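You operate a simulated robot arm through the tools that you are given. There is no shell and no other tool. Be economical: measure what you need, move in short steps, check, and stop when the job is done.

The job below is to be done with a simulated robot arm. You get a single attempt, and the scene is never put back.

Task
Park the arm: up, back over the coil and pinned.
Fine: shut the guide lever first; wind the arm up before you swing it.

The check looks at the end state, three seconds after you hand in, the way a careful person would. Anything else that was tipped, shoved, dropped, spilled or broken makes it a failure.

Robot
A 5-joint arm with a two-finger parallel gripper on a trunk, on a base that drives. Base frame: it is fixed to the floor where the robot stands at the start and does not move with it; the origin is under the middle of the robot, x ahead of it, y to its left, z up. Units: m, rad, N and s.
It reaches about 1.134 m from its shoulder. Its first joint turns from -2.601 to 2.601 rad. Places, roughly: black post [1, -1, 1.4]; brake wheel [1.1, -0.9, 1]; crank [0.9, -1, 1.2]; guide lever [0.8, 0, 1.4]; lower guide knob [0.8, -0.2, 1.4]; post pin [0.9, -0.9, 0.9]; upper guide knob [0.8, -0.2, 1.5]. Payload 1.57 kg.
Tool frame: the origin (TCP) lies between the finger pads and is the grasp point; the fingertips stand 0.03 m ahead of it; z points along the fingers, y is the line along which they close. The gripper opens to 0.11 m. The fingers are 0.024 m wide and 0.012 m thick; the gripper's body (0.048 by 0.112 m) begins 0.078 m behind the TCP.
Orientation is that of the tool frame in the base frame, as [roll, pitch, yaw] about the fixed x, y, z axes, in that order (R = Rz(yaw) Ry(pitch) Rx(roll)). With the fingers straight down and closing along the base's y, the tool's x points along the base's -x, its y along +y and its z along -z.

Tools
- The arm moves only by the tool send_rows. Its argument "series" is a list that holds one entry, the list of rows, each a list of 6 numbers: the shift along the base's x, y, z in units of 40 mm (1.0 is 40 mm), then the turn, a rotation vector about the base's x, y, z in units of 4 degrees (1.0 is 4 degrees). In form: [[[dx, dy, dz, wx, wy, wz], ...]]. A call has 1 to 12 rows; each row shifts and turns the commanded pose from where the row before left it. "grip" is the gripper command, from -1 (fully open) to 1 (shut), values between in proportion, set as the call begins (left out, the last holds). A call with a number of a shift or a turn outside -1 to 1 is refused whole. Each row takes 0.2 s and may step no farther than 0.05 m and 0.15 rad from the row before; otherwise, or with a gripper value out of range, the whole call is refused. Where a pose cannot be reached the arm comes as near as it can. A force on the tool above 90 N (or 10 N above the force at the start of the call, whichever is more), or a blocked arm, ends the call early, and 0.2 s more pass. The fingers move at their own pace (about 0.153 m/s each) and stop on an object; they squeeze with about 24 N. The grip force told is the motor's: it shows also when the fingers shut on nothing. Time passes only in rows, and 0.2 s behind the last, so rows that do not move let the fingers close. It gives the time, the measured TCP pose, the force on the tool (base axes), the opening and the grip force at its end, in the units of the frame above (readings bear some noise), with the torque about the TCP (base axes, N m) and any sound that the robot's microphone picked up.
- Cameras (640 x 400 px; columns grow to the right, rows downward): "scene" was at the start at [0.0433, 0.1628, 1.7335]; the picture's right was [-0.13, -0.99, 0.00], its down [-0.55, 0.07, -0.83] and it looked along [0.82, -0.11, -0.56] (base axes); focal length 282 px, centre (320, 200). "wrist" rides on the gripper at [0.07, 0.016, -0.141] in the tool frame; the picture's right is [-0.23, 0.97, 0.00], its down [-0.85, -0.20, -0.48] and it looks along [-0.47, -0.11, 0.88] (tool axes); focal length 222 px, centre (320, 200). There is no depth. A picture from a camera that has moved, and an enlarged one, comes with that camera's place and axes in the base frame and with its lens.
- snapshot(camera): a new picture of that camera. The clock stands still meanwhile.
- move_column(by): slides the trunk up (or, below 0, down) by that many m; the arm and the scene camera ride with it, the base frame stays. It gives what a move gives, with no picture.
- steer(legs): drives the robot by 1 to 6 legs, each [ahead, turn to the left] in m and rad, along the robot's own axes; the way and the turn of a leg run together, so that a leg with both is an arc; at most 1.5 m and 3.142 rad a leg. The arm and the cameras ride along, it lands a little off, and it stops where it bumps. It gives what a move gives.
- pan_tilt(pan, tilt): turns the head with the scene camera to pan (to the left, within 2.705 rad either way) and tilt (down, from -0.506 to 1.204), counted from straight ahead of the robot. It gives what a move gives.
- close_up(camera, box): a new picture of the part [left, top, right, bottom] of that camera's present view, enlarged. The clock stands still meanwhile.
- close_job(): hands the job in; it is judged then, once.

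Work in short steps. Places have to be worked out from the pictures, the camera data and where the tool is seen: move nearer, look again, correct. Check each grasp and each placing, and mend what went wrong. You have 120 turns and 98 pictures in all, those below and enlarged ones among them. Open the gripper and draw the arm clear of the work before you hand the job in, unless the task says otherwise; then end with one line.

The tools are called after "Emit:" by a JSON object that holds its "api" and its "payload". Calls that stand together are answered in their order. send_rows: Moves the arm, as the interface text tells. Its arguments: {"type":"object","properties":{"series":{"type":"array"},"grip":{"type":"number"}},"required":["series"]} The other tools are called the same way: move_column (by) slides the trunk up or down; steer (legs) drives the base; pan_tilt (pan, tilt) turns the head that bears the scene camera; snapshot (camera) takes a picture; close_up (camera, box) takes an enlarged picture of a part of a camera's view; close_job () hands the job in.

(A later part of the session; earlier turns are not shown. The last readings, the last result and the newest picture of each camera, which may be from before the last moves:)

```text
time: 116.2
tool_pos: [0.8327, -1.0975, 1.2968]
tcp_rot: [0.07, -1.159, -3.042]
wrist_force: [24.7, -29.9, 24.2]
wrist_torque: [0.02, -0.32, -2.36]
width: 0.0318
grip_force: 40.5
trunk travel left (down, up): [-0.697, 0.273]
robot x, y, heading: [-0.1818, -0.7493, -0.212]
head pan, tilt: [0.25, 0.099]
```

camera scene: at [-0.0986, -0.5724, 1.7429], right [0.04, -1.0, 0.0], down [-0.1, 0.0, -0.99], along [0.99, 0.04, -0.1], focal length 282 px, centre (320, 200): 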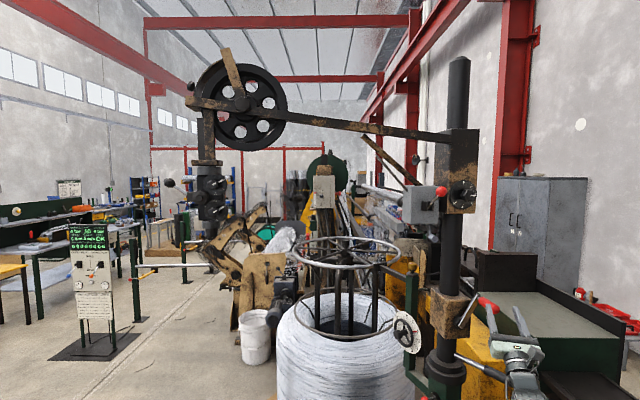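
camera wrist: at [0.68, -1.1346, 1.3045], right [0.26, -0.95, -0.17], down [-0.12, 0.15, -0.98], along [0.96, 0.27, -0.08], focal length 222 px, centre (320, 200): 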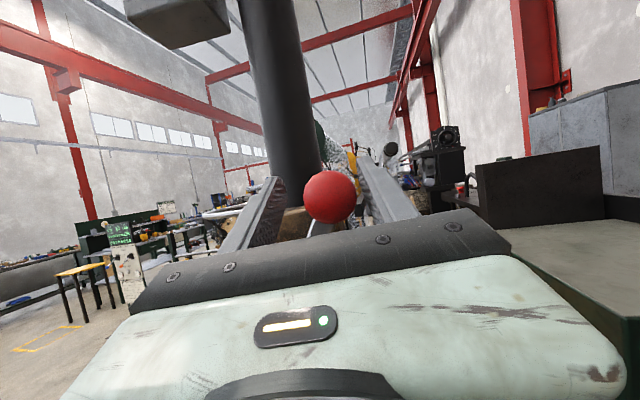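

Aligned grip, 0.032 m wide. Now wind on over the far side down to φ≈220° and check.

Emit:
{"api": "send_rows", "payload": {"series": [[[0.058, -0.38, -0.246, -0.122, 0.629, 0], [0.051, -0.261, -0.286, -0.139, 0.718, 0], [0.043, -0.22, -0.32, -0.154, 0.792, 0], [0.034, -0.174, -0.348, -0.164, 0.848, 0], [0.024, -0.125, -0.369, -0.173, 0.89, 0], [0.014, -0.073, -0.383, -0.178, 0.916, 0], [0.004, -0.02, -0.39, -0.18, 0.928, 0], [-0.006, 0.033, -0.389, -0.18, 0.926, 0], [-0.017, 0.086, -0.381, -0.177, 0.911, 0], [-0.027, 0.137, -0.365, -0.171, 0.881, 0], [-0.036, 0.186, -0.342, -0.162, 0.835, 0], [-0.045, 0.23, -0.312, -0.15, 0.774, 0]]]}}

Emit:
{"api": "snapshot", "payload": {"camera": "scene"}}

Emit:
{"api": "snapshot", "payload": {"camera": "wrist"}}

```text
time: 118.8
tool_pos: [0.8357, -1.1158, 1.1315]
tcp_rot: [3.012, -1.265, 0.324]
wrist_force: [0.0, -0.5, 0.2]
wrist_torque: [-0.01, 0.01, 0.01]
width: 0.0001
grip_force: 21.2
trunk travel left (down, up): [-0.697, 0.273]
robot x, y, heading: [-0.1826, -0.753, -0.208]
head pan, tilt: [0.25, 0.099]
```

```text
34 pictures are left
camera scene: at [-0.0986, -0.5724, 1.7429], right [0.04, -1.0, 0.0], down [-0.1, 0.0, -0.99], along [0.99, 0.04, -0.1], focal length 282 px, centre (320, 200)
```

scene: 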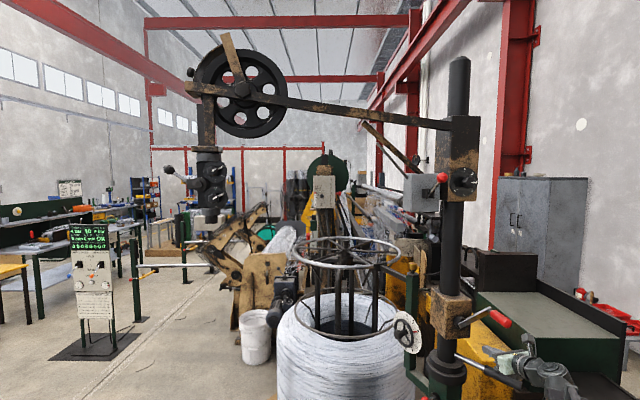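

```text
33 pictures are left
camera wrist: at [0.7267, -1.15, 1.2397], right [0.13, -0.98, -0.18], down [-0.73, 0.03, -0.68], along [0.67, 0.22, -0.71], focal length 222 px, centre (320, 200)
```

wrist: 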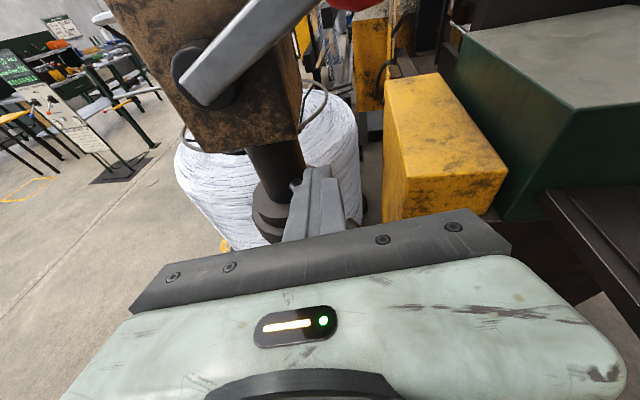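

The grip slid off on the downward stroke (only friction held vertically). The crank is near φ≈155° and the arm rose some more. I'll retract, level and spin 90° so the fingers close vertically and push positively.

Emit:
{"api": "send_rows", "payload": {"series": [[[-0.9, -0.1, 0, 0, 0, 0], [-0.9, -0.1, 0, 0, 0, 0], [-0.9, -0.1, 0, 0, 0, 0], [0, 0, 0.4, 0.19, -0.97, 0], [0, 0, 0.4, 0.19, -0.97, 0], [0, 0, 0.4, 0.19, -0.97, 0], [0, 0, 0.4, 0.19, -0.97, 0], [0, 0, 0.17, 0.08, -0.4, 0], [0, 0, 0, -0.98, -0.19, 0], [0, 0, 0, -0.98, -0.19, 0], [0, 0, 0, -0.98, -0.19, 0], [0, 0, 0, -0.98, -0.19, 0]]], "grip": -0.1}}

Emit:
{"api": "send_rows", "payload": {"series": [[[0, 0, 0, -0.98, -0.19, 0], [0, 0, 0, -0.98, -0.19, 0], [0, 0, 0, -0.98, -0.19, 0], [0, 0, 0, -0.98, -0.19, 0], [0, 0, 0, -0.98, -0.19, 0], [0, 0, 0, -0.98, -0.19, 0], [0, 0, 0, -0.98, -0.19, 0], [0, 0, 0, -0.98, -0.19, 0], [0, 0, 0, -0.98, -0.19, 0], [0, 0, 0, -0.98, -0.19, 0], [0, 0, 0, -0.98, -0.19, 0], [0, 0, 0, -0.98, -0.19, 0]]]}}

Emit:
{"api": "send_rows", "payload": {"series": [[[0, 0, 0, -0.98, -0.19, 0], [0, 0, 0, -0.98, -0.19, 0], [0, 0, 0, -0.98, -0.19, 0], [0, 0, 0, -0.98, -0.19, 0], [0, 0, 0, -0.98, -0.19, 0], [0, 0, 0, -0.98, -0.19, 0], [0, 0, 0, -0.49, -0.1, 0]]]}}

Emit:
{"api": "snapshot", "payload": {"camera": "wrist"}}

Emit:
{"api": "close_up", "payload": {"camera": "scene", "box": [410, 250, 570, 350]}}

```text
time: 121.4
tool_pos: [0.7289, -1.1287, 1.2026]
tcp_rot: [1.562, -1.252, 1.772]
wrist_force: [0.3, 0.1, 0.3]
wrist_torque: [0.0, 0.0, 0.01]
width: 0.0605
grip_force: 0.2
trunk travel left (down, up): [-0.697, 0.273]
robot x, y, heading: [-0.1823, -0.7518, -0.204]
head pan, tilt: [0.25, 0.099]
```

```text
time: 124.0
tool_pos: [0.7288, -1.1287, 1.2035]
tcp_rot: [1.566, -0.415, 1.765]
wrist_force: [0.4, 0.3, 0.0]
wrist_torque: [0.01, -0.01, 0.01]
width: 0.0607
grip_force: 0.0
trunk travel left (down, up): [-0.697, 0.273]
robot x, y, heading: [-0.1818, -0.7515, -0.206]
head pan, tilt: [0.25, 0.099]
```

```text
time: 125.6
tool_pos: [0.7281, -1.1282, 1.2019]
tcp_rot: [1.568, 0.04, 1.764]
wrist_force: [-0.7, 0.0, 0.3]
wrist_torque: [-0.03, -0.06, 0.0]
width: 0.0603
grip_force: 0.0
trunk travel left (down, up): [-0.697, 0.273]
robot x, y, heading: [-0.1812, -0.7495, -0.208]
head pan, tilt: [0.25, 0.099]
```

```text
32 pictures are left
camera wrist: at [0.5766, -1.0859, 1.2152], right [0.03, -0.19, 0.98], down [-0.3, -0.94, -0.17], along [0.95, -0.29, -0.09], focal length 222 px, centre (320, 200)
```

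wrist: 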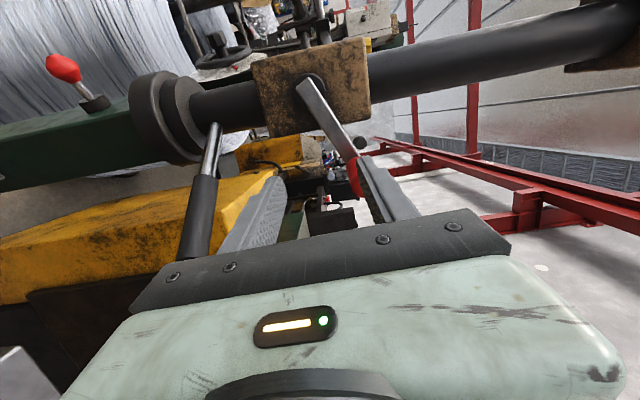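

```text
4.00 times, centred on (490, 300) of scene
camera zoom: at [-0.0987, -0.5724, 1.7429], right [0.04, -1.0, 0.0], down [-0.1, 0.0, -0.99], along [0.99, 0.04, -0.1], focal length 1130 px, centre (-360, -200)
```

zoom: 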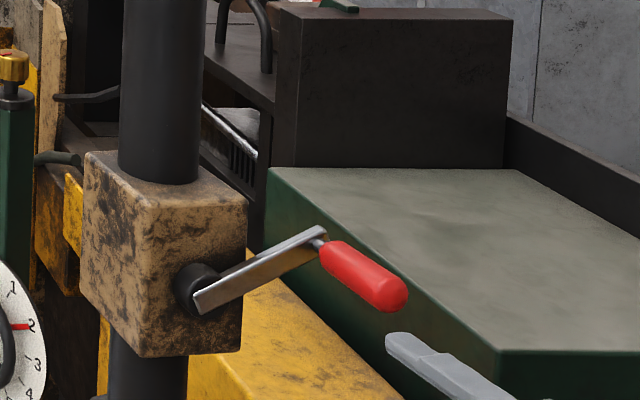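

Crank at φ≈148°: handle around (0.82–0.88,-1.127,1.262). Raise the trunk 58 mm so the level open fingers are at that height, and look.

Emit:
{"api": "move_column", "payload": {"by": 0.058}}

Emit:
{"api": "snapshot", "payload": {"camera": "wrist"}}

```text
time: 126.6
tool_pos: [0.73, -1.1289, 1.2608]
tcp_rot: [1.568, 0.037, 1.765]
wrist_force: [0.5, 0.1, 0.5]
wrist_torque: [0.01, -0.02, -0.02]
width: 0.0603
grip_force: 0.0
trunk travel left (down, up): [-0.755, 0.215]
robot x, y, heading: [-0.1819, -0.7488, -0.209]
head pan, tilt: [0.25, 0.099]
```

```text
30 pictures are left
camera wrist: at [0.5767, -1.0859, 1.2733], right [0.03, -0.19, 0.98], down [-0.3, -0.94, -0.17], along [0.95, -0.29, -0.09], focal length 222 px, centre (320, 200)
```

wrist: 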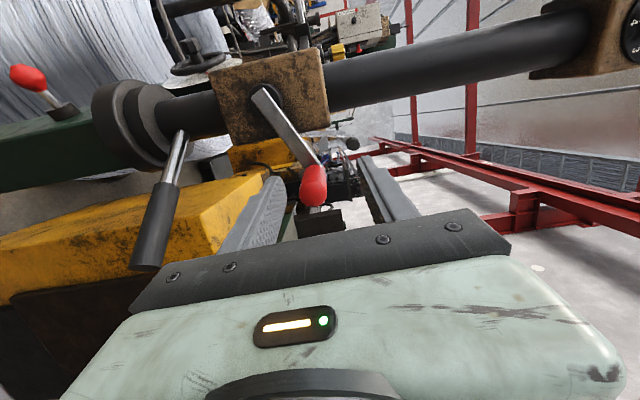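

Handle is between the fingers in view, slightly lower (z≈1.244) and at y≈-1.145. Correct, advance, and close.

Emit:
{"api": "move_column", "payload": {"by": -0.014}}

Emit:
{"api": "send_rows", "payload": {"series": [[[0.2, -0.4, 0, 0, 0, 0], [0.9, 0, 0, 0, 0, 0], [0.9, 0, 0, 0, 0, 0], [0.9, 0, 0, 0, 0, 0], [0, 0, 0, 0, 0, 0]]]}}

Emit:
{"api": "send_rows", "payload": {"series": [[[0, 0, 0, 0, 0, 0], [0, 0, 0, 0, 0, 0], [0, 0, 0, 0, 0, 0]]], "grip": 1}}

Emit:
{"api": "snapshot", "payload": {"camera": "wrist"}}

```text
time: 127.2
tool_pos: [0.7283, -1.128, 1.2468]
tcp_rot: [1.567, 0.038, 1.763]
wrist_force: [0.1, 0.1, 0.3]
wrist_torque: [0.0, -0.01, 0.04]
width: 0.0605
grip_force: 0.1
trunk travel left (down, up): [-0.741, 0.229]
robot x, y, heading: [-0.1831, -0.7488, -0.207]
head pan, tilt: [0.25, 0.099]
```

```text
time: 128.4
tool_pos: [0.8459, -1.1436, 1.246]
tcp_rot: [1.569, 0.036, 1.764]
wrist_force: [0.1, 0.5, -0.1]
wrist_torque: [0.0, 0.0, 0.03]
width: 0.0608
grip_force: 0.1
trunk travel left (down, up): [-0.741, 0.229]
robot x, y, heading: [-0.1809, -0.7501, -0.207]
head pan, tilt: [0.25, 0.099]
```

```text
time: 129.2
tool_pos: [0.8463, -1.1437, 1.2465]
tcp_rot: [1.568, 0.039, 1.768]
wrist_force: [-6.9, 3.6, -11.1]
wrist_torque: [0.06, -0.33, -0.26]
width: 0.0309
grip_force: 40.6
trunk travel left (down, up): [-0.741, 0.229]
robot x, y, heading: [-0.1808, -0.7483, -0.209]
head pan, tilt: [0.25, 0.099]
```

```text
29 pictures are left
camera wrist: at [0.6941, -1.1017, 1.2586], right [0.04, -0.19, 0.98], down [-0.3, -0.94, -0.17], along [0.95, -0.29, -0.09], focal length 222 px, centre (320, 200)
```

wrist: 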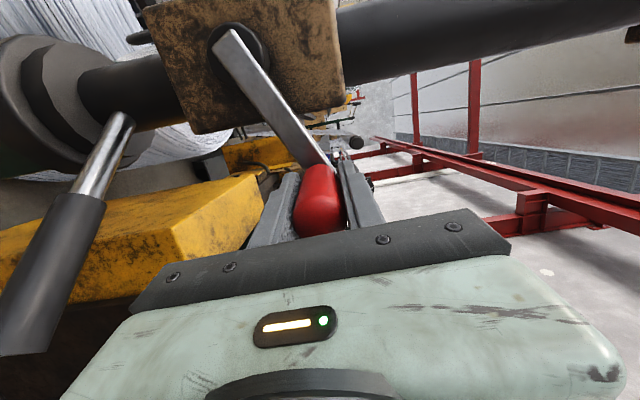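

Solid grip (0.031 m). Circle fit: centre z≈1.1985, R≈0.112, now φ≈155°. Push down with the trunk.

Emit:
{"api": "move_column", "payload": {"by": -0.04}}

Emit:
{"api": "snapshot", "payload": {"camera": "wrist"}}

Emit:
{"api": "snapshot", "payload": {"camera": "scene"}}

```text
time: 130.0
tool_pos: [0.8463, -1.1498, 1.2021]
tcp_rot: [1.572, 0.036, 1.758]
wrist_force: [-1.4, -28.8, -16.2]
wrist_torque: [0.13, -0.46, 0.45]
width: 0.0314
grip_force: 39.7
trunk travel left (down, up): [-0.701, 0.269]
robot x, y, heading: [-0.1825, -0.7493, -0.206]
head pan, tilt: [0.25, 0.099]
```

```text
28 pictures are left
camera wrist: at [0.6946, -1.1078, 1.2157], right [0.04, -0.19, 0.98], down [-0.31, -0.94, -0.17], along [0.95, -0.3, -0.09], focal length 222 px, centre (320, 200)
```

wrist: 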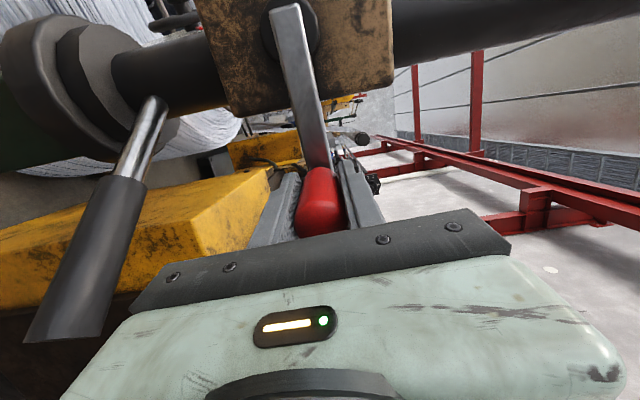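

```text
27 pictures are left
camera scene: at [-0.0962, -0.5782, 1.7468], right [0.04, -1.0, 0.0], down [-0.1, 0.0, -0.99], along [0.99, 0.04, -0.1], focal length 282 px, centre (320, 200)
```

scene: 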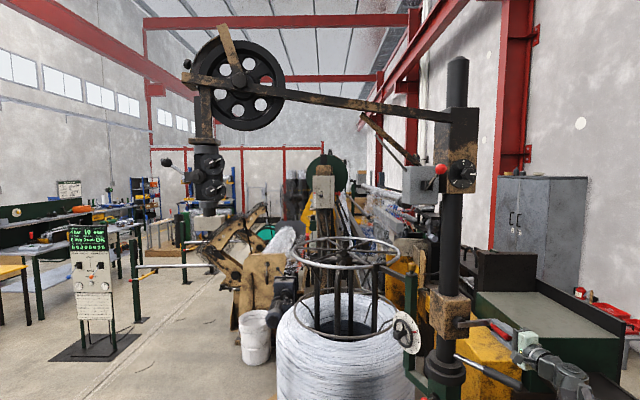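

Working: the crank reached φ≈178° at ~16 N and the beam is rising. Relieve the sideways load and continue down.

Emit:
{"api": "send_rows", "payload": {"series": [[[0, -0.25, 0, 0, 0, 0]]]}}

Emit:
{"api": "move_column", "payload": {"by": -0.035}}

Emit:
{"api": "send_rows", "payload": {"series": [[[0, 0.25, 0, 0, 0, 0]]]}}

Emit:
{"api": "move_column", "payload": {"by": -0.02}}

Emit:
{"api": "send_rows", "payload": {"series": [[[0, 0.3, 0, 0, 0, 0]]]}}

Emit:
{"api": "move_column", "payload": {"by": -0.015}}

Emit:
{"api": "snapshot", "payload": {"camera": "wrist"}}

```text
time: 130.4
tool_pos: [0.846, -1.1496, 1.2056]
tcp_rot: [1.57, 0.037, 1.772]
wrist_force: [-12.7, 5.0, -18.1]
wrist_torque: [0.16, -0.62, -1.11]
width: 0.0311
grip_force: 40.3
trunk travel left (down, up): [-0.701, 0.269]
robot x, y, heading: [-0.1801, -0.7524, -0.202]
head pan, tilt: [0.25, 0.099]
```

```text
time: 131.2
tool_pos: [0.8458, -1.147, 1.1722]
tcp_rot: [1.571, 0.04, 1.776]
wrist_force: [-8.5, 29.8, -5.9]
wrist_torque: [0.05, -0.15, -0.83]
width: 0.0314
grip_force: 40.3
trunk travel left (down, up): [-0.666, 0.304]
robot x, y, heading: [-0.1805, -0.7552, -0.209]
head pan, tilt: [0.25, 0.099]
```

```text
time: 131.6
tool_pos: [0.8461, -1.1479, 1.1715]
tcp_rot: [1.568, 0.037, 1.759]
wrist_force: [5.8, -4.0, 6.1]
wrist_torque: [-0.03, 0.02, 0.86]
width: 0.0314
grip_force: 40.2
trunk travel left (down, up): [-0.666, 0.304]
robot x, y, heading: [-0.1826, -0.7521, -0.206]
head pan, tilt: [0.25, 0.099]
```

```text
time: 132.3
tool_pos: [0.8446, -1.1401, 1.1528]
tcp_rot: [1.567, 0.04, 1.77]
wrist_force: [-14.0, 14.3, -6.1]
wrist_torque: [0.06, -0.35, -1.09]
width: 0.0311
grip_force: 40.0
trunk travel left (down, up): [-0.646, 0.324]
robot x, y, heading: [-0.1844, -0.7512, -0.208]
head pan, tilt: [0.25, 0.099]
```

```text
time: 132.7
tool_pos: [0.8455, -1.1391, 1.1503]
tcp_rot: [1.569, 0.035, 1.755]
wrist_force: [-5.3, -26.0, -5.5]
wrist_torque: [0.04, -0.03, 1.01]
width: 0.0312
grip_force: 40.5
trunk travel left (down, up): [-0.646, 0.324]
robot x, y, heading: [-0.1797, -0.7504, -0.211]
head pan, tilt: [0.25, 0.099]
```

```text
time: 133.3
tool_pos: [0.8436, -1.1311, 1.1367]
tcp_rot: [1.57, 0.038, 1.766]
wrist_force: [-22.6, -3.6, -12.5]
wrist_torque: [0.14, -0.48, -0.47]
width: 0.0313
grip_force: 40.3
trunk travel left (down, up): [-0.631, 0.339]
robot x, y, heading: [-0.183, -0.75, -0.207]
head pan, tilt: [0.25, 0.099]
```

```text
26 pictures are left
camera wrist: at [0.6919, -1.0888, 1.1494], right [0.04, -0.19, 0.98], down [-0.3, -0.94, -0.17], along [0.95, -0.29, -0.09], focal length 222 px, centre (320, 200)
```

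wrist: 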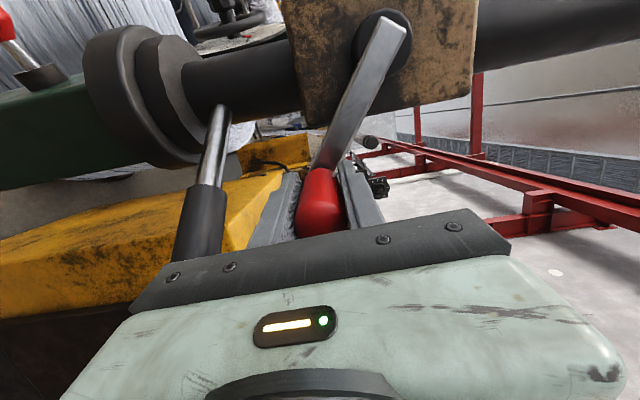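

φ≈215°, still well held. Now the bottom arc with small tilt: first half.

Emit:
{"api": "send_rows", "payload": {"series": [[[-0.047, 0.241, -0.3035, -0.14, 0.722, 0], [-0.054, 0.28, -0.266, -0.123, 0.634, 0], [-0.061, 0.314, -0.224, -0.103, 0.533, 0], [-0.066, 0.341, -0.177, -0.082, 0.421, 0], [-0.07, 0.362, -0.127, -0.059, 0.303, 0], [-0.073, 0.376, -0.0745, -0.034, 0.177, 0]]]}}

Emit:
{"api": "snapshot", "payload": {"camera": "wrist"}}

Emit:
{"api": "snapshot", "payload": {"camera": "scene"}}

```text
time: 134.7
tool_pos: [0.833, -1.0514, 1.0885]
tcp_rot: [1.768, 0.034, 1.774]
wrist_force: [12.5, 4.8, 7.1]
wrist_torque: [0.29, -2.33, -1.41]
width: 0.0413
grip_force: 45.4
trunk travel left (down, up): [-0.631, 0.339]
robot x, y, heading: [-0.1772, -0.7483, -0.208]
head pan, tilt: [0.25, 0.099]
```

```text
25 pictures are left
camera wrist: at [0.6845, -1.009, 1.13], right [0.23, -0.15, 0.96], down [-0.32, -0.94, -0.07], along [0.92, -0.3, -0.26], focal length 222 px, centre (320, 200)
```

wrist: 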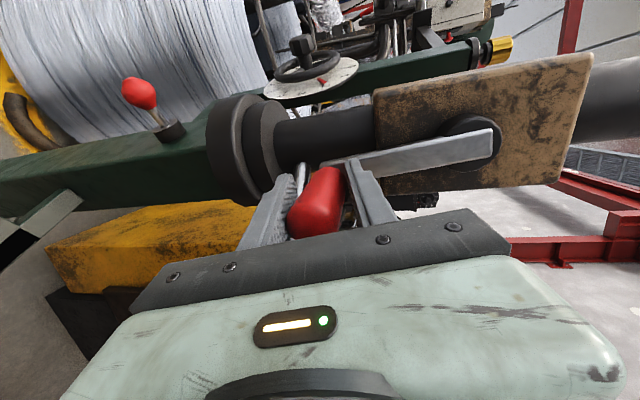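

```text
24 pictures are left
camera scene: at [-0.0983, -0.5714, 1.6768], right [0.04, -1.0, 0.0], down [-0.1, 0.0, -0.99], along [0.99, 0.04, -0.1], focal length 282 px, centre (320, 200)
```

scene: 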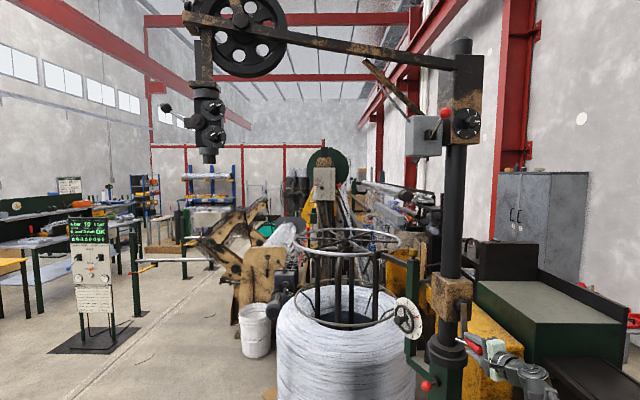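

Arm is up ~0.37 m, and the carriage is near the post top. Continue the second half of the bottom arc in two steps, watching force.

Emit:
{"api": "send_rows", "payload": {"series": [[[-0.074, 0.382, -0.02, -0.01, 0.049, 0], [-0.074, 0.381, 0.034, 0.016, -0.081, 0], [-0.072, 0.373, 0.088, 0.04, -0.209, 0]]]}}

Emit:
{"api": "send_rows", "payload": {"series": [[[-0.069, 0.357, 0.14, 0.065, -0.333, 0], [-0.065, 0.335, 0.189, 0.087, -0.451, 0], [-0.059, 0.306, 0.235, 0.108, -0.56, 0]]]}}

Emit:
{"api": "snapshot", "payload": {"camera": "wrist"}}

Emit:
{"api": "snapshot", "payload": {"camera": "scene"}}

```text
time: 135.5
tool_pos: [0.8216, -1.008, 1.0924]
tcp_rot: [1.753, 0.034, 1.775]
wrist_force: [0.0, -1.4, -0.6]
wrist_torque: [0.01, 0.0, 0.07]
width: 0.0002
grip_force: 21.4
trunk travel left (down, up): [-0.631, 0.339]
robot x, y, heading: [-0.1821, -0.7523, -0.208]
head pan, tilt: [0.25, 0.099]
```

```text
time: 136.3
tool_pos: [0.8141, -0.9691, 1.1161]
tcp_rot: [1.655, 0.037, 1.768]
wrist_force: [-0.3, 0.6, 0.1]
wrist_torque: [-0.04, 0.02, 0.04]
width: 0.0
grip_force: 21.6
trunk travel left (down, up): [-0.631, 0.339]
robot x, y, heading: [-0.1864, -0.748, -0.21]
head pan, tilt: [0.25, 0.099]
```

```text
23 pictures are left
camera wrist: at [0.6634, -0.9267, 1.141], right [0.12, -0.17, 0.98], down [-0.31, -0.94, -0.13], along [0.94, -0.29, -0.16], focal length 222 px, centre (320, 200)
```

wrist: 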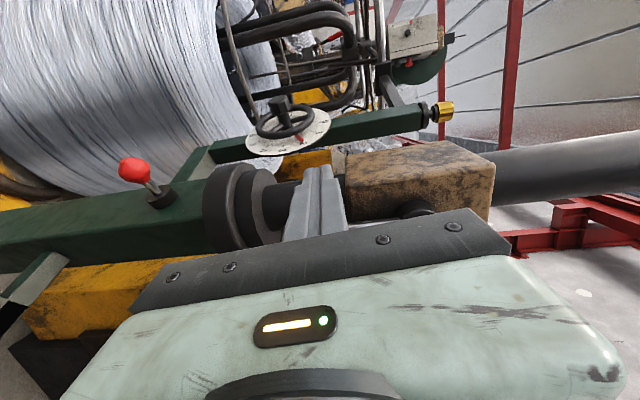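

```text
22 pictures are left
camera scene: at [-0.0987, -0.5724, 1.6769], right [0.04, -1.0, 0.0], down [-0.1, 0.0, -0.99], along [0.99, 0.04, -0.1], focal length 282 px, centre (320, 200)
```

scene: 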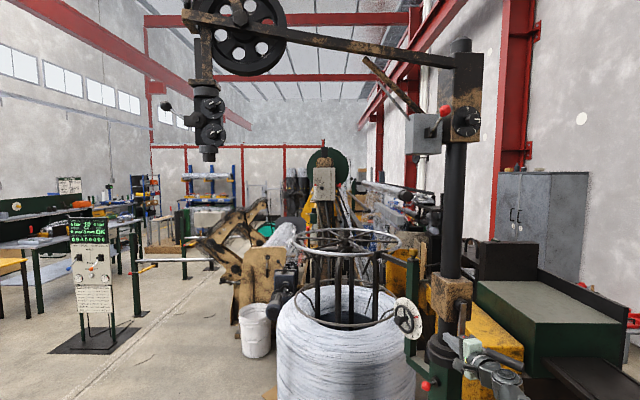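

It slipped at the bottom, where only friction carries it. I'll go round with closed fingers to the far side of the handle and push it left/up positively. First retract and reposition.

Emit:
{"api": "send_rows", "payload": {"series": [[[-0.95, 0, 0, 0, 0, 0], [-0.95, 0, 0, 0, 0, 0], [-0.9, 0, 0, 0, 0, 0], [0, -0.75, -0.12, -0.056, 0.289, 0], [0, -0.75, -0.12, -0.056, 0.289, 0], [0, -0.75, -0.12, -0.056, 0.289, 0], [0, -0.75, -0.12, -0.056, 0.289, 0], [0, 0, 0, 0, 0, 0]]]}}

Emit:
{"api": "snapshot", "payload": {"camera": "wrist"}}

```text
time: 138.1
tool_pos: [0.7039, -1.0896, 1.096]
tcp_rot: [1.738, 0.036, 1.771]
wrist_force: [-1.1, -0.5, -0.6]
wrist_torque: [0.02, 0.0, -0.01]
width: 0.0
grip_force: 21.4
trunk travel left (down, up): [-0.631, 0.339]
robot x, y, heading: [-0.1831, -0.7485, -0.212]
head pan, tilt: [0.25, 0.099]
```

```text
21 pictures are left
camera wrist: at [0.5551, -1.0468, 1.1329], right [0.2, -0.16, 0.97], down [-0.32, -0.94, -0.09], along [0.93, -0.3, -0.24], focal length 222 px, centre (320, 200)
```

wrist: 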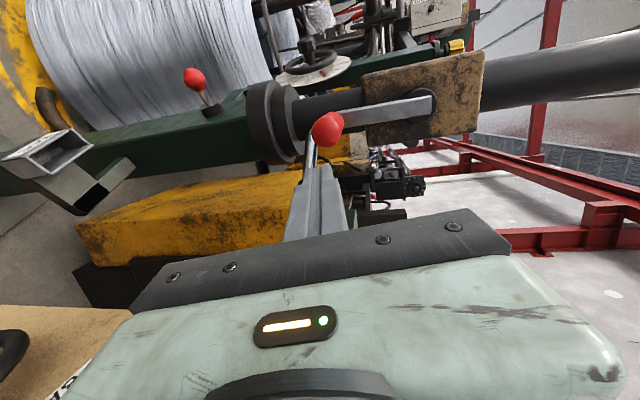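

Handle tip at ≈(0.81,-1.045,1.089); fingers are on its right side. Advance 110 mm and push left with a rising arc.

Emit:
{"api": "send_rows", "payload": {"series": [[[0.9, 0, 0, 0, 0, 0], [0.9, 0, 0, 0, 0, 0], [0.95, 0, 0, 0, 0, 0]]]}}

Emit:
{"api": "send_rows", "payload": {"series": [[[-0.05, 0.3, 0, 0, 0, 0], [-0.07, 0.375, 0, 0, 0, 0], [-0.07, 0.375, 0, 0, 0, 0], [-0.07, 0.37, 0.05, 0.023, -0.118, 0]]]}}

Emit:
{"api": "snapshot", "payload": {"camera": "wrist"}}

```text
time: 138.9
tool_pos: [0.8152, -1.089, 1.0966]
tcp_rot: [1.736, 0.033, 1.772]
wrist_force: [0.1, -0.1, -0.2]
wrist_torque: [-0.01, 0.0, 0.02]
width: 0.0
grip_force: 21.5
trunk travel left (down, up): [-0.631, 0.339]
robot x, y, heading: [-0.182, -0.7479, -0.206]
head pan, tilt: [0.25, 0.099]
```

```text
time: 139.7
tool_pos: [0.8072, -1.0765, 1.0961]
tcp_rot: [1.732, 0.041, 1.723]
wrist_force: [8.5, -23.3, 1.3]
wrist_torque: [-0.04, -0.34, -0.69]
width: 0.0
grip_force: 21.2
trunk travel left (down, up): [-0.631, 0.339]
robot x, y, heading: [-0.1827, -0.7492, -0.209]
head pan, tilt: [0.25, 0.099]
stopped in row 4: the force on the tool passed its limit at 101 N (the readings are from after the stop); the commanded pose is now the measured one
```

```text
20 pictures are left
camera wrist: at [0.6605, -1.027, 1.1318], right [0.18, -0.16, 0.97], down [-0.37, -0.93, -0.08], along [0.91, -0.34, -0.23], focal length 222 px, centre (320, 200)
```

wrist: 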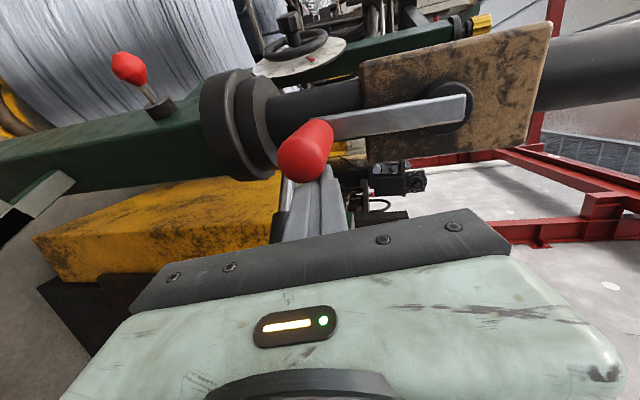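

The crank is hard against a stop (101 N without motion), so the arm is fully up. Retract, then look at the pin and the console.

Emit:
{"api": "send_rows", "payload": {"series": [[[0, -0.2, 0, 0, 0, 0], [-0.95, 0, 0, 0, 0, 0], [-0.95, 0, 0, 0, 0, 0], [-0.95, 0, 0, 0, 0, 0]]]}}

Emit:
{"api": "pan_tilt", "payload": {"pan": -0.1, "tilt": 0.6}}

Emit:
{"api": "close_up", "payload": {"camera": "scene", "box": [280, 110, 440, 230]}}

Emit:
{"api": "pan_tilt", "payload": {"pan": -1.6, "tilt": 0.6}}

Emit:
{"api": "close_up", "payload": {"camera": "scene", "box": [260, 110, 420, 220]}}

```text
time: 140.7
tool_pos: [0.6918, -1.0762, 1.0962]
tcp_rot: [1.734, 0.041, 1.736]
wrist_force: [0.4, 0.2, 0.2]
wrist_torque: [-0.02, -0.02, 0.04]
width: 0.0
grip_force: 21.2
trunk travel left (down, up): [-0.631, 0.339]
robot x, y, heading: [-0.1857, -0.7502, -0.208]
head pan, tilt: [0.25, 0.099]
```

```text
time: 141.7
tool_pos: [0.692, -1.0769, 1.097]
tcp_rot: [1.733, 0.043, 1.735]
wrist_force: [-0.2, -0.1, 0.0]
wrist_torque: [0.02, 0.01, 0.01]
width: 0.0001
grip_force: 21.2
trunk travel left (down, up): [-0.631, 0.339]
robot x, y, heading: [-0.1824, -0.7496, -0.21]
head pan, tilt: [-0.099, 0.6]
```

```text
3.33 times, centred on (360, 170) of scene
camera zoom: at [-0.106, -0.603, 1.6308], right [-0.3, -0.95, 0.0], down [-0.54, 0.17, -0.83], along [0.79, -0.25, -0.56], focal length 941 px, centre (187, 300)
```

zoom: 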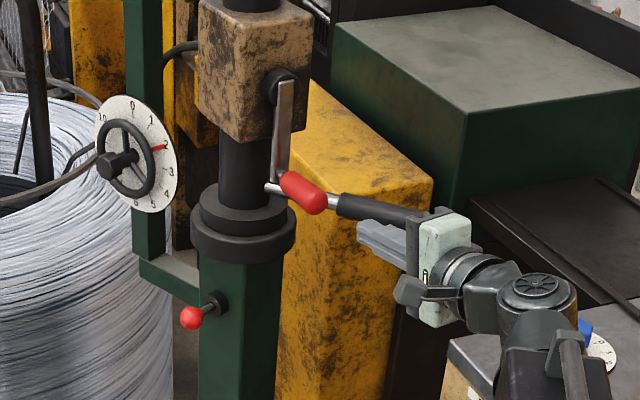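

```text
time: 143.2
tool_pos: [0.6918, -1.0762, 1.0982]
tcp_rot: [1.733, 0.041, 1.736]
wrist_force: [0.3, 0.4, -0.5]
wrist_torque: [-0.02, -0.03, 0.0]
width: 0.0
grip_force: 21.1
trunk travel left (down, up): [-0.631, 0.339]
robot x, y, heading: [-0.1816, -0.7496, -0.208]
head pan, tilt: [-1.6, 0.6]
```

```text
3.64 times, centred on (340, 165) of scene
camera zoom: at [-0.2111, -0.6622, 1.6308], right [-0.97, 0.23, 0.0], down [0.13, 0.55, -0.83], along [-0.19, -0.8, -0.56], focal length 1027 px, centre (247, 327)
```

zoom: 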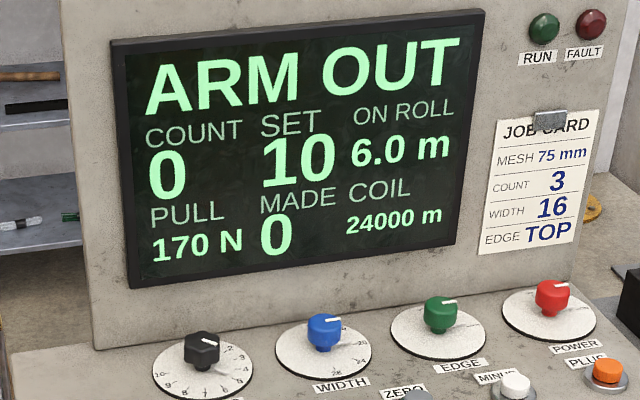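

The screen now reads "ARM OUT": raising is done. Next, the swing bar (grip from ≈(0.845,-1.11) to (0.776,-1.19), z≈1.05). Raise the trunk and reorient the tool straight down, closing across the bar, camera outward.

Emit:
{"api": "move_column", "payload": {"by": 0.25}}

Emit:
{"api": "send_rows", "payload": {"series": [[[0, 0, 0, -0.894, 0.268, 0.989], [0, 0, 0, -0.894, 0.268, 0.989], [0, 0, 0, -0.894, 0.268, 0.989], [0, 0, 0, -0.894, 0.268, 0.989], [0, 0, 0, -0.894, 0.268, 0.989], [0, 0, 0, -0.894, 0.268, 0.989], [0, 0, 0, -0.894, 0.268, 0.989], [0, 0, 0, -0.894, 0.268, 0.989], [0, 0, 0, -0.894, 0.268, 0.989]]]}}

Emit:
{"api": "send_rows", "payload": {"series": [[[0, 0, 0, -0.894, 0.268, 0.989], [0, 0, 0, -0.894, 0.268, 0.989], [0, 0, 0, -0.894, 0.268, 0.989], [0, 0, 0, -0.894, 0.268, 0.989], [0, 0, 0, -0.894, 0.268, 0.989], [0, 0, 0, -0.894, 0.268, 0.989], [0, 0, 0, -0.894, 0.268, 0.989], [0, 0, 0, -0.894, 0.268, 0.989], [0, 0, 0, -0.894, 0.268, 0.989]]], "grip": -0.1}}

Emit:
{"api": "send_rows", "payload": {"series": [[[0, 0, 0, -0.894, 0.268, 0.989], [0, 0, 0, -0.894, 0.268, 0.989], [0, 0, 0, -0.894, 0.268, 0.989], [0, 0, 0, -0.894, 0.268, 0.989], [0, 0, 0, -0.894, 0.268, 0.989], [0, 0, 0, -0.894, 0.268, 0.989], [0, 0, 0, -0.894, 0.268, 0.989], [0, 0, 0, -0.894, 0.268, 0.989], [0, 0, 0, 0, 0, 0]]]}}

Emit:
{"api": "snapshot", "payload": {"camera": "wrist"}}

```text
time: 145.8
tool_pos: [0.691, -1.0775, 1.3477]
tcp_rot: [1.734, 0.043, 1.734]
wrist_force: [-0.9, 0.3, -2.0]
wrist_torque: [-0.01, 0.01, 0.01]
width: 0.0003
grip_force: 21.4
trunk travel left (down, up): [-0.881, 0.089]
robot x, y, heading: [-0.1832, -0.7497, -0.207]
head pan, tilt: [-1.6, 0.6]
```

```text
time: 147.8
tool_pos: [0.6913, -1.0775, 1.264]
tcp_rot: [2.169, 0.439, 2.483]
wrist_force: [-0.2, -0.4, 0.3]
wrist_torque: [-0.01, -0.04, 0.01]
width: 0.0
grip_force: 21.5
out of reach, approached as far as the arm can: row 1, 2, 3, 4, 5, 6, 7, 8, 9
trunk travel left (down, up): [-0.881, 0.089]
robot x, y, heading: [-0.1822, -0.7491, -0.213]
head pan, tilt: [-1.6, 0.6]
```

```text
time: 149.8
tool_pos: [0.6909, -1.0772, 1.1783]
tcp_rot: [2.799, 0.392, -2.9]
wrist_force: [1.2, -0.6, 0.2]
wrist_torque: [-0.01, 0.01, 0.03]
width: 0.0606
grip_force: 0.0
out of reach, approached as far as the arm can: row 1, 2, 3, 4, 5, 6, 7, 8, 9
trunk travel left (down, up): [-0.881, 0.089]
robot x, y, heading: [-0.1803, -0.7505, -0.204]
head pan, tilt: [-1.6, 0.6]
```

```text
time: 151.8
tool_pos: [0.691, -1.0777, 1.147]
tcp_rot: [-3.14, -0.001, -2.264]
wrist_force: [0.9, 0.0, 0.1]
wrist_torque: [0.01, 0.02, 0.0]
width: 0.0602
grip_force: 0.1
out of reach, approached as far as the arm can: row 1, 2, 3, 4, 5, 7
trunk travel left (down, up): [-0.881, 0.089]
robot x, y, heading: [-0.181, -0.7506, -0.212]
head pan, tilt: [-1.6, 0.6]
```

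```text
17 pictures are left
camera wrist: at [0.6345, -1.1201, 1.2888], right [-0.6, 0.8, 0.0], down [0.7, 0.53, 0.48], along [0.38, 0.29, -0.88], focal length 222 px, centre (320, 200)
```

wrist: 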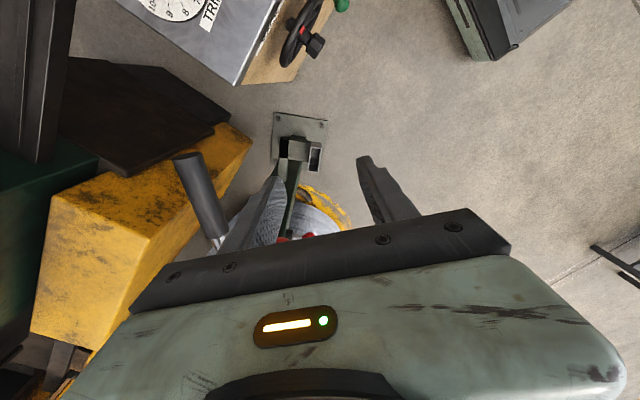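

Tool is straight down. The bar grip runs (0.782,-1.192)→(0.863,-1.116). Move above it and lower the trunk to straddle it.

Emit:
{"api": "send_rows", "payload": {"series": [[[0.68, -0.61, 0, 0, 0, -0.4], [0.68, -0.61, 0, 0, 0, -0.4], [0.68, -0.61, 0, 0, 0, -0.4], [0.68, -0.61, 0, 0, 0, -0.4], [0, 0, 0, 0, 0, 0]]]}}

Emit:
{"api": "move_column", "payload": {"by": -0.095}}

Emit:
{"api": "snapshot", "payload": {"camera": "wrist"}}

```text
time: 153.0
tool_pos: [0.6859, -1.1264, 1.1478]
tcp_rot: [-3.139, 0.001, -2.379]
wrist_force: [0.5, -0.2, 0.6]
wrist_torque: [0.01, -0.03, 0.01]
width: 0.0602
grip_force: 0.1
out of reach, approached as far as the arm can: row 1, 2, 3, 4
trunk travel left (down, up): [-0.881, 0.089]
robot x, y, heading: [-0.182, -0.7497, -0.205]
head pan, tilt: [-1.6, 0.6]
```

```text
time: 154.3
tool_pos: [0.6864, -1.127, 1.0525]
tcp_rot: [-3.137, 0.002, -2.377]
wrist_force: [-0.4, 0.5, 0.2]
wrist_torque: [0.0, -0.01, 0.01]
width: 0.0602
grip_force: 0.0
trunk travel left (down, up): [-0.786, 0.184]
robot x, y, heading: [-0.1814, -0.7476, -0.208]
head pan, tilt: [-1.6, 0.6]
```

```text
16 pictures are left
camera wrist: at [0.6237, -1.1621, 1.1937], right [-0.51, 0.86, 0.0], down [0.75, 0.45, 0.48], along [0.41, 0.24, -0.88], focal length 222 px, centre (320, 200)
```

wrist: 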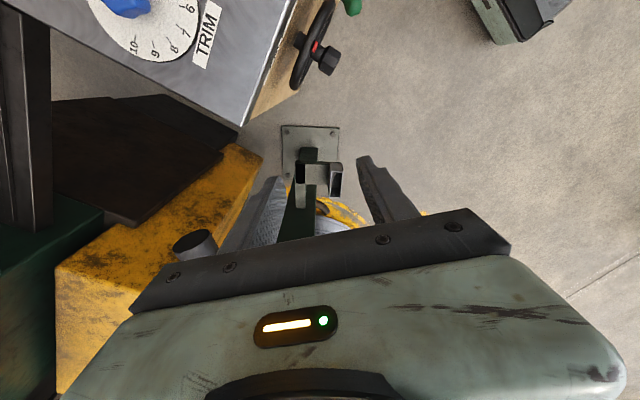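

The boom is at its reach limit; raise, drive 0.12 m forward, and lower again over the bar.

Emit:
{"api": "move_column", "payload": {"by": 0.095}}

Emit:
{"api": "steer", "payload": {"legs": [[0.15, 0]]}}

Emit:
{"api": "snapshot", "payload": {"camera": "wrist"}}

```text
time: 155.6
tool_pos: [0.6873, -1.1254, 1.148]
tcp_rot: [-3.139, 0.002, -2.377]
wrist_force: [0.1, 0.7, 1.4]
wrist_torque: [0.01, -0.05, 0.01]
width: 0.0604
grip_force: 0.0
trunk travel left (down, up): [-0.881, 0.089]
robot x, y, heading: [-0.181, -0.7503, -0.21]
head pan, tilt: [-1.6, 0.6]
```

```text
time: 157.0
tool_pos: [0.8355, -1.1573, 1.1464]
tcp_rot: [-3.138, 0.001, -2.377]
wrist_force: [0.4, 0.3, 0.5]
wrist_torque: [-0.01, 0.0, 0.03]
width: 0.0604
grip_force: 0.1
trunk travel left (down, up): [-0.881, 0.089]
robot x, y, heading: [-0.0379, -0.7801, -0.205]
head pan, tilt: [-1.6, 0.6]
```

```text
15 pictures are left
camera wrist: at [0.7725, -1.1939, 1.2879], right [-0.51, 0.86, 0.0], down [0.75, 0.45, 0.48], along [0.41, 0.24, -0.88], focal length 222 px, centre (320, 200)
```

wrist: 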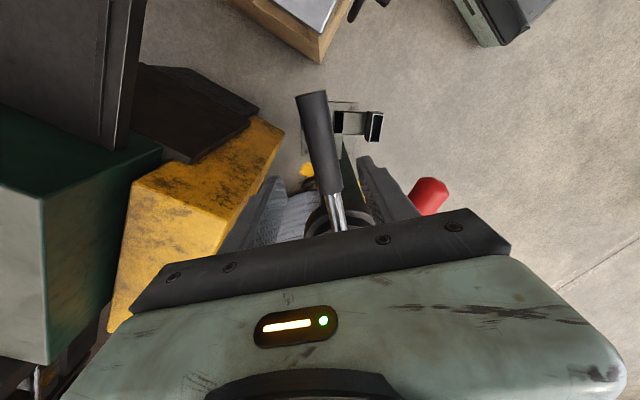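

The bar lies between the fingers. Lower 93 mm and close on it.

Emit:
{"api": "move_column", "payload": {"by": -0.093}}

Emit:
{"api": "send_rows", "payload": {"series": [[[0, 0, 0, 0, 0, 0], [0, 0, 0, 0, 0, 0], [0, 0, 0, 0, 0, 0]]], "grip": 1}}

```text
time: 158.2
tool_pos: [0.8331, -1.1579, 1.0549]
tcp_rot: [-3.139, 0.001, -2.377]
wrist_force: [0.1, -0.9, -0.3]
wrist_torque: [-0.01, -0.02, 0.01]
width: 0.0604
grip_force: 0.0
trunk travel left (down, up): [-0.788, 0.182]
robot x, y, heading: [-0.0354, -0.7832, -0.21]
head pan, tilt: [-1.6, 0.6]
```

```text
time: 159.1
tool_pos: [0.8332, -1.1565, 1.0556]
tcp_rot: [-3.139, -0.001, -2.379]
wrist_force: [-19.6, 14.4, -19.4]
wrist_torque: [0.16, 0.14, -1.0]
width: 0.0319
grip_force: 40.3
trunk travel left (down, up): [-0.788, 0.182]
robot x, y, heading: [-0.0361, -0.7817, -0.209]
head pan, tilt: [-1.6, 0.6]
```

Gripped. Test swinging clockwise by 8° to see if the pin is engaged.

Emit:
{"api": "send_rows", "payload": {"series": [[[-0.222, 0.238, 0, 0, 0, -1], [-0.206, 0.253, 0, 0, 0, -1], [0, 0, 0, 0, 0, 0]]]}}

Emit:
{"api": "pan_tilt", "payload": {"pan": 0.15, "tilt": 0.3}}

Emit:
{"api": "snapshot", "payload": {"camera": "scene"}}

```text
time: 159.6
tool_pos: [0.8322, -1.1561, 1.0525]
tcp_rot: [-3.106, 0.007, -2.486]
wrist_force: [19.4, -18.7, -9.5]
wrist_torque: [-0.9, 0.27, 1.25]
width: 0.0341
grip_force: 41.7
trunk travel left (down, up): [-0.788, 0.182]
robot x, y, heading: [-0.0309, -0.7803, -0.209]
head pan, tilt: [-1.6, 0.6]
stopped in row 2: the force on the tool passed its limit at 94 N (the readings are from after the stop); the commanded pose is now the measured one
```

```text
time: 161.4
tool_pos: [0.832, -1.1562, 1.0524]
tcp_rot: [-3.105, 0.01, -2.486]
wrist_force: [25.9, -29.8, -4.8]
wrist_torque: [-0.65, -0.03, 1.01]
width: 0.0341
grip_force: 41.2
trunk travel left (down, up): [-0.788, 0.182]
robot x, y, heading: [-0.0348, -0.7845, -0.207]
head pan, tilt: [0.15, 0.3]
```

```text
14 pictures are left
camera scene: at [0.0562, -0.618, 1.8155], right [-0.06, -1.0, 0.0], down [-0.3, 0.02, -0.95], along [0.95, -0.06, -0.3], focal length 282 px, centre (320, 200)
```

scene: 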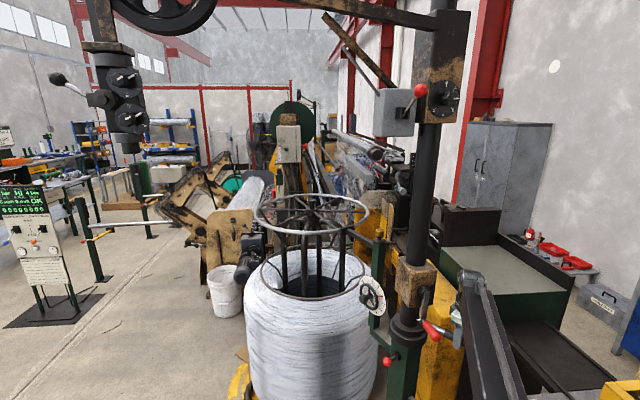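

The bar is locked, so the pin is engaged and must be pulled first. Release, raise, back off, and reorient the tool level for the pin knob at ≈(0.919,-0.936,0.861).

Emit:
{"api": "send_rows", "payload": {"series": [[[0, 0, 0, 0, 0, 0], [0, 0, 0, 0, 0, 0]]], "grip": -0.1}}

Emit:
{"api": "move_column", "payload": {"by": 0.15}}

Emit:
{"api": "steer", "payload": {"legs": [[-0.15, 0]]}}

Emit:
{"api": "send_rows", "payload": {"series": [[[0, 0.95, 0, 0, 0, 0], [0, 0.95, 0, 0, 0, 0], [0, 0.95, 0, 0, 0, 0], [0, 0.95, 0, 0, 0, 0], [0, 0.95, 0, 0, 0, 0]]]}}

Emit:
{"api": "send_rows", "payload": {"series": [[[0, 0, 0, -0.4646, -0.944, 0.4646], [0, 0, 0, -0.4646, -0.944, 0.4646], [0, 0, 0, -0.4646, -0.944, 0.4646], [0, 0, 0, -0.4646, -0.944, 0.4646], [0, 0, 0, -0.4646, -0.944, 0.4646], [0, 0, 0, -0.4646, -0.944, 0.4646], [0, 0, 0, -0.4646, -0.944, 0.4646], [0, 0, 0, -0.4646, -0.944, 0.4646], [0, 0, 0, -0.4646, -0.944, 0.4646], [0, 0, 0, -0.4646, -0.944, 0.4646], [0, 0, 0, -0.4646, -0.944, 0.4646]]]}}

Emit:
{"api": "send_rows", "payload": {"series": [[[0, 0, 0, -0.4646, -0.944, 0.4646], [0, 0, 0, -0.4646, -0.944, 0.4646], [0, 0, 0, -0.4646, -0.944, 0.4646], [0, 0, 0, -0.4646, -0.944, 0.4646], [0, 0, 0, -0.4646, -0.944, 0.4646], [0, 0, 0, -0.4646, -0.944, 0.4646], [0, 0, 0, -0.4646, -0.944, 0.4646], [0, 0, 0, -0.4646, -0.944, 0.4646], [0, 0, 0, -0.4646, -0.944, 0.4646], [0, 0, 0, -0.4646, -0.944, 0.4646], [0, 0, 0, -0.4646, -0.944, 0.4646]]]}}

```text
time: 162.0
tool_pos: [0.8275, -1.1516, 1.0553]
tcp_rot: [-3.113, 0.006, -2.488]
wrist_force: [0.3, -0.3, 0.7]
wrist_torque: [0.02, -0.02, 0.02]
width: 0.0603
grip_force: 0.0
trunk travel left (down, up): [-0.788, 0.182]
robot x, y, heading: [-0.0351, -0.7811, -0.213]
head pan, tilt: [0.15, 0.3]
```

```text
time: 163.7
tool_pos: [0.8286, -1.1515, 1.2054]
tcp_rot: [-3.109, 0.007, -2.487]
wrist_force: [0.2, 0.3, 0.5]
wrist_torque: [-0.01, -0.01, -0.01]
width: 0.0603
grip_force: 0.0
trunk travel left (down, up): [-0.938, 0.032]
robot x, y, heading: [-0.0322, -0.7799, -0.211]
head pan, tilt: [0.15, 0.3]
```

```text
time: 165.1
tool_pos: [0.6788, -1.1212, 1.2063]
tcp_rot: [-3.109, 0.008, -2.486]
wrist_force: [0.0, 0.4, 0.8]
wrist_torque: [-0.03, -0.02, 0.01]
width: 0.0603
grip_force: 0.1
trunk travel left (down, up): [-0.938, 0.032]
robot x, y, heading: [-0.1785, -0.7472, -0.213]
head pan, tilt: [0.15, 0.3]
```

```text
time: 166.3
tool_pos: [0.6795, -0.9305, 1.2053]
tcp_rot: [-3.11, 0.006, -2.486]
wrist_force: [0.8, 0.1, 0.6]
wrist_torque: [-0.02, 0.02, 0.0]
width: 0.0603
grip_force: 0.1
trunk travel left (down, up): [-0.938, 0.032]
robot x, y, heading: [-0.185, -0.7473, -0.211]
head pan, tilt: [0.15, 0.3]
```

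```text
time: 168.7
tool_pos: [0.6795, -0.9307, 1.2831]
tcp_rot: [-2.323, 0.198, -2.023]
wrist_force: [-0.4, -0.3, -0.6]
wrist_torque: [0.02, -0.01, -0.01]
width: 0.0604
grip_force: 0.0
out of reach, approached as far as the arm can: row 2, 3, 4, 5, 6, 7, 8, 9, 10, 11
trunk travel left (down, up): [-0.938, 0.032]
robot x, y, heading: [-0.1808, -0.7524, -0.209]
head pan, tilt: [0.15, 0.3]
```

```text
time: 171.1
tool_pos: [0.6804, -0.9276, 1.4352]
tcp_rot: [-1.6, 0.026, -1.585]
wrist_force: [-0.2, 0.2, 0.8]
wrist_torque: [-0.04, 0.01, 0.03]
width: 0.0606
grip_force: 0.0
out of reach, approached as far as the arm can: row 1, 2, 3, 4, 5, 6, 7, 8, 9, 10, 11
trunk travel left (down, up): [-0.938, 0.032]
robot x, y, heading: [-0.1811, -0.7486, -0.201]
head pan, tilt: [0.15, 0.3]
```

Level and pointing at +x. Lower to pin height and look.

Emit:
{"api": "move_column", "payload": {"by": -0.57}}

Emit:
{"api": "snapshot", "payload": {"camera": "wrist"}}

```text
refused: -0.57 is not a number from -0.4 to 0.4
```

```text
13 pictures are left
camera wrist: at [0.5378, -0.9958, 1.4216], right [-0.02, 0.25, -0.97], down [-0.46, 0.86, 0.23], along [0.89, 0.45, 0.1], focal length 222 px, centre (320, 200)
```

wrist: 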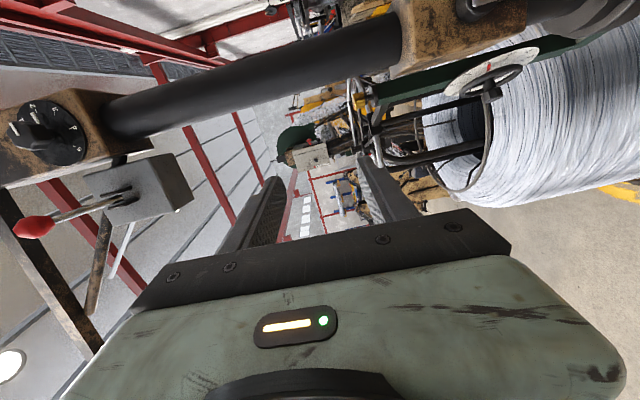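

Limit is 0.4 per call; do it in two.

Emit:
{"api": "move_column", "payload": {"by": -0.3}}

Emit:
{"api": "move_column", "payload": {"by": -0.272}}

Emit:
{"api": "snapshot", "payload": {"camera": "wrist"}}

```text
time: 174.1
tool_pos: [0.6802, -0.9279, 1.1365]
tcp_rot: [-1.6, 0.024, -1.586]
wrist_force: [0.8, 0.5, 0.8]
wrist_torque: [0.0, 0.03, -0.03]
width: 0.0605
grip_force: 0.1
trunk travel left (down, up): [-0.638, 0.332]
robot x, y, heading: [-0.1818, -0.7518, -0.21]
head pan, tilt: [0.15, 0.3]
```

```text
time: 176.9
tool_pos: [0.6811, -0.9282, 0.8635]
tcp_rot: [-1.602, 0.024, -1.585]
wrist_force: [0.4, -0.3, 0.2]
wrist_torque: [-0.01, -0.01, -0.03]
width: 0.0604
grip_force: 0.0
trunk travel left (down, up): [-0.366, 0.604]
robot x, y, heading: [-0.1821, -0.7535, -0.209]
head pan, tilt: [0.15, 0.3]
```

```text
12 pictures are left
camera wrist: at [0.5378, -0.9957, 0.8496], right [-0.02, 0.25, -0.97], down [-0.46, 0.86, 0.23], along [0.89, 0.45, 0.09], focal length 222 px, centre (320, 200)
```

wrist: 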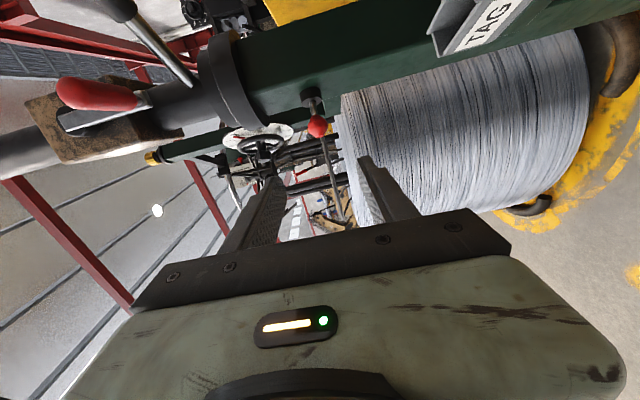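

The knob is at (0.919,-0.936,0.859), in line with the tool. Advance 235 mm and close on it.

Emit:
{"api": "send_rows", "payload": {"series": [[[0.98, -0.033, 0, 0, 0, 0], [0.98, -0.033, 0, 0, 0, 0], [0.98, -0.033, 0, 0, 0, 0], [0.98, -0.033, 0, 0, 0, 0], [0.98, -0.033, 0, 0, 0, 0], [0.95, -0.033, 0, 0, 0, 0], [0, 0, 0, 0, 0, 0]]]}}

Emit:
{"api": "send_rows", "payload": {"series": [[[0, 0, 0, 0, 0, 0], [0, 0, 0, 0, 0, 0], [0, 0, 0, 0, 0, 0]]], "grip": 1}}

Emit:
{"api": "snapshot", "payload": {"camera": "wrist"}}

```text
time: 178.5
tool_pos: [0.9138, -0.9364, 0.8643]
tcp_rot: [-1.599, 0.024, -1.584]
wrist_force: [0.8, -0.2, -0.3]
wrist_torque: [-0.02, 0.01, -0.02]
width: 0.0604
grip_force: 0.1
trunk travel left (down, up): [-0.366, 0.604]
robot x, y, heading: [-0.1819, -0.7479, -0.209]
head pan, tilt: [0.15, 0.3]
```

```text
time: 179.3
tool_pos: [0.9165, -0.937, 0.8591]
tcp_rot: [-1.604, 0.024, -1.585]
wrist_force: [-26.5, 3.2, -43.6]
wrist_torque: [-0.05, 0.52, 0.25]
width: 0.0332
grip_force: 41.2
trunk travel left (down, up): [-0.366, 0.604]
robot x, y, heading: [-0.1764, -0.7493, -0.208]
head pan, tilt: [0.15, 0.3]
```

```text
11 pictures are left
camera wrist: at [0.7736, -1.0035, 0.8464], right [-0.03, 0.25, -0.97], down [-0.46, 0.86, 0.24], along [0.89, 0.45, 0.09], focal length 222 px, centre (320, 200)
```

wrist: 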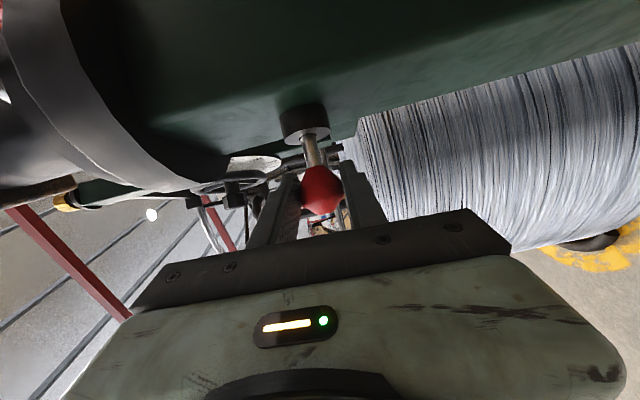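

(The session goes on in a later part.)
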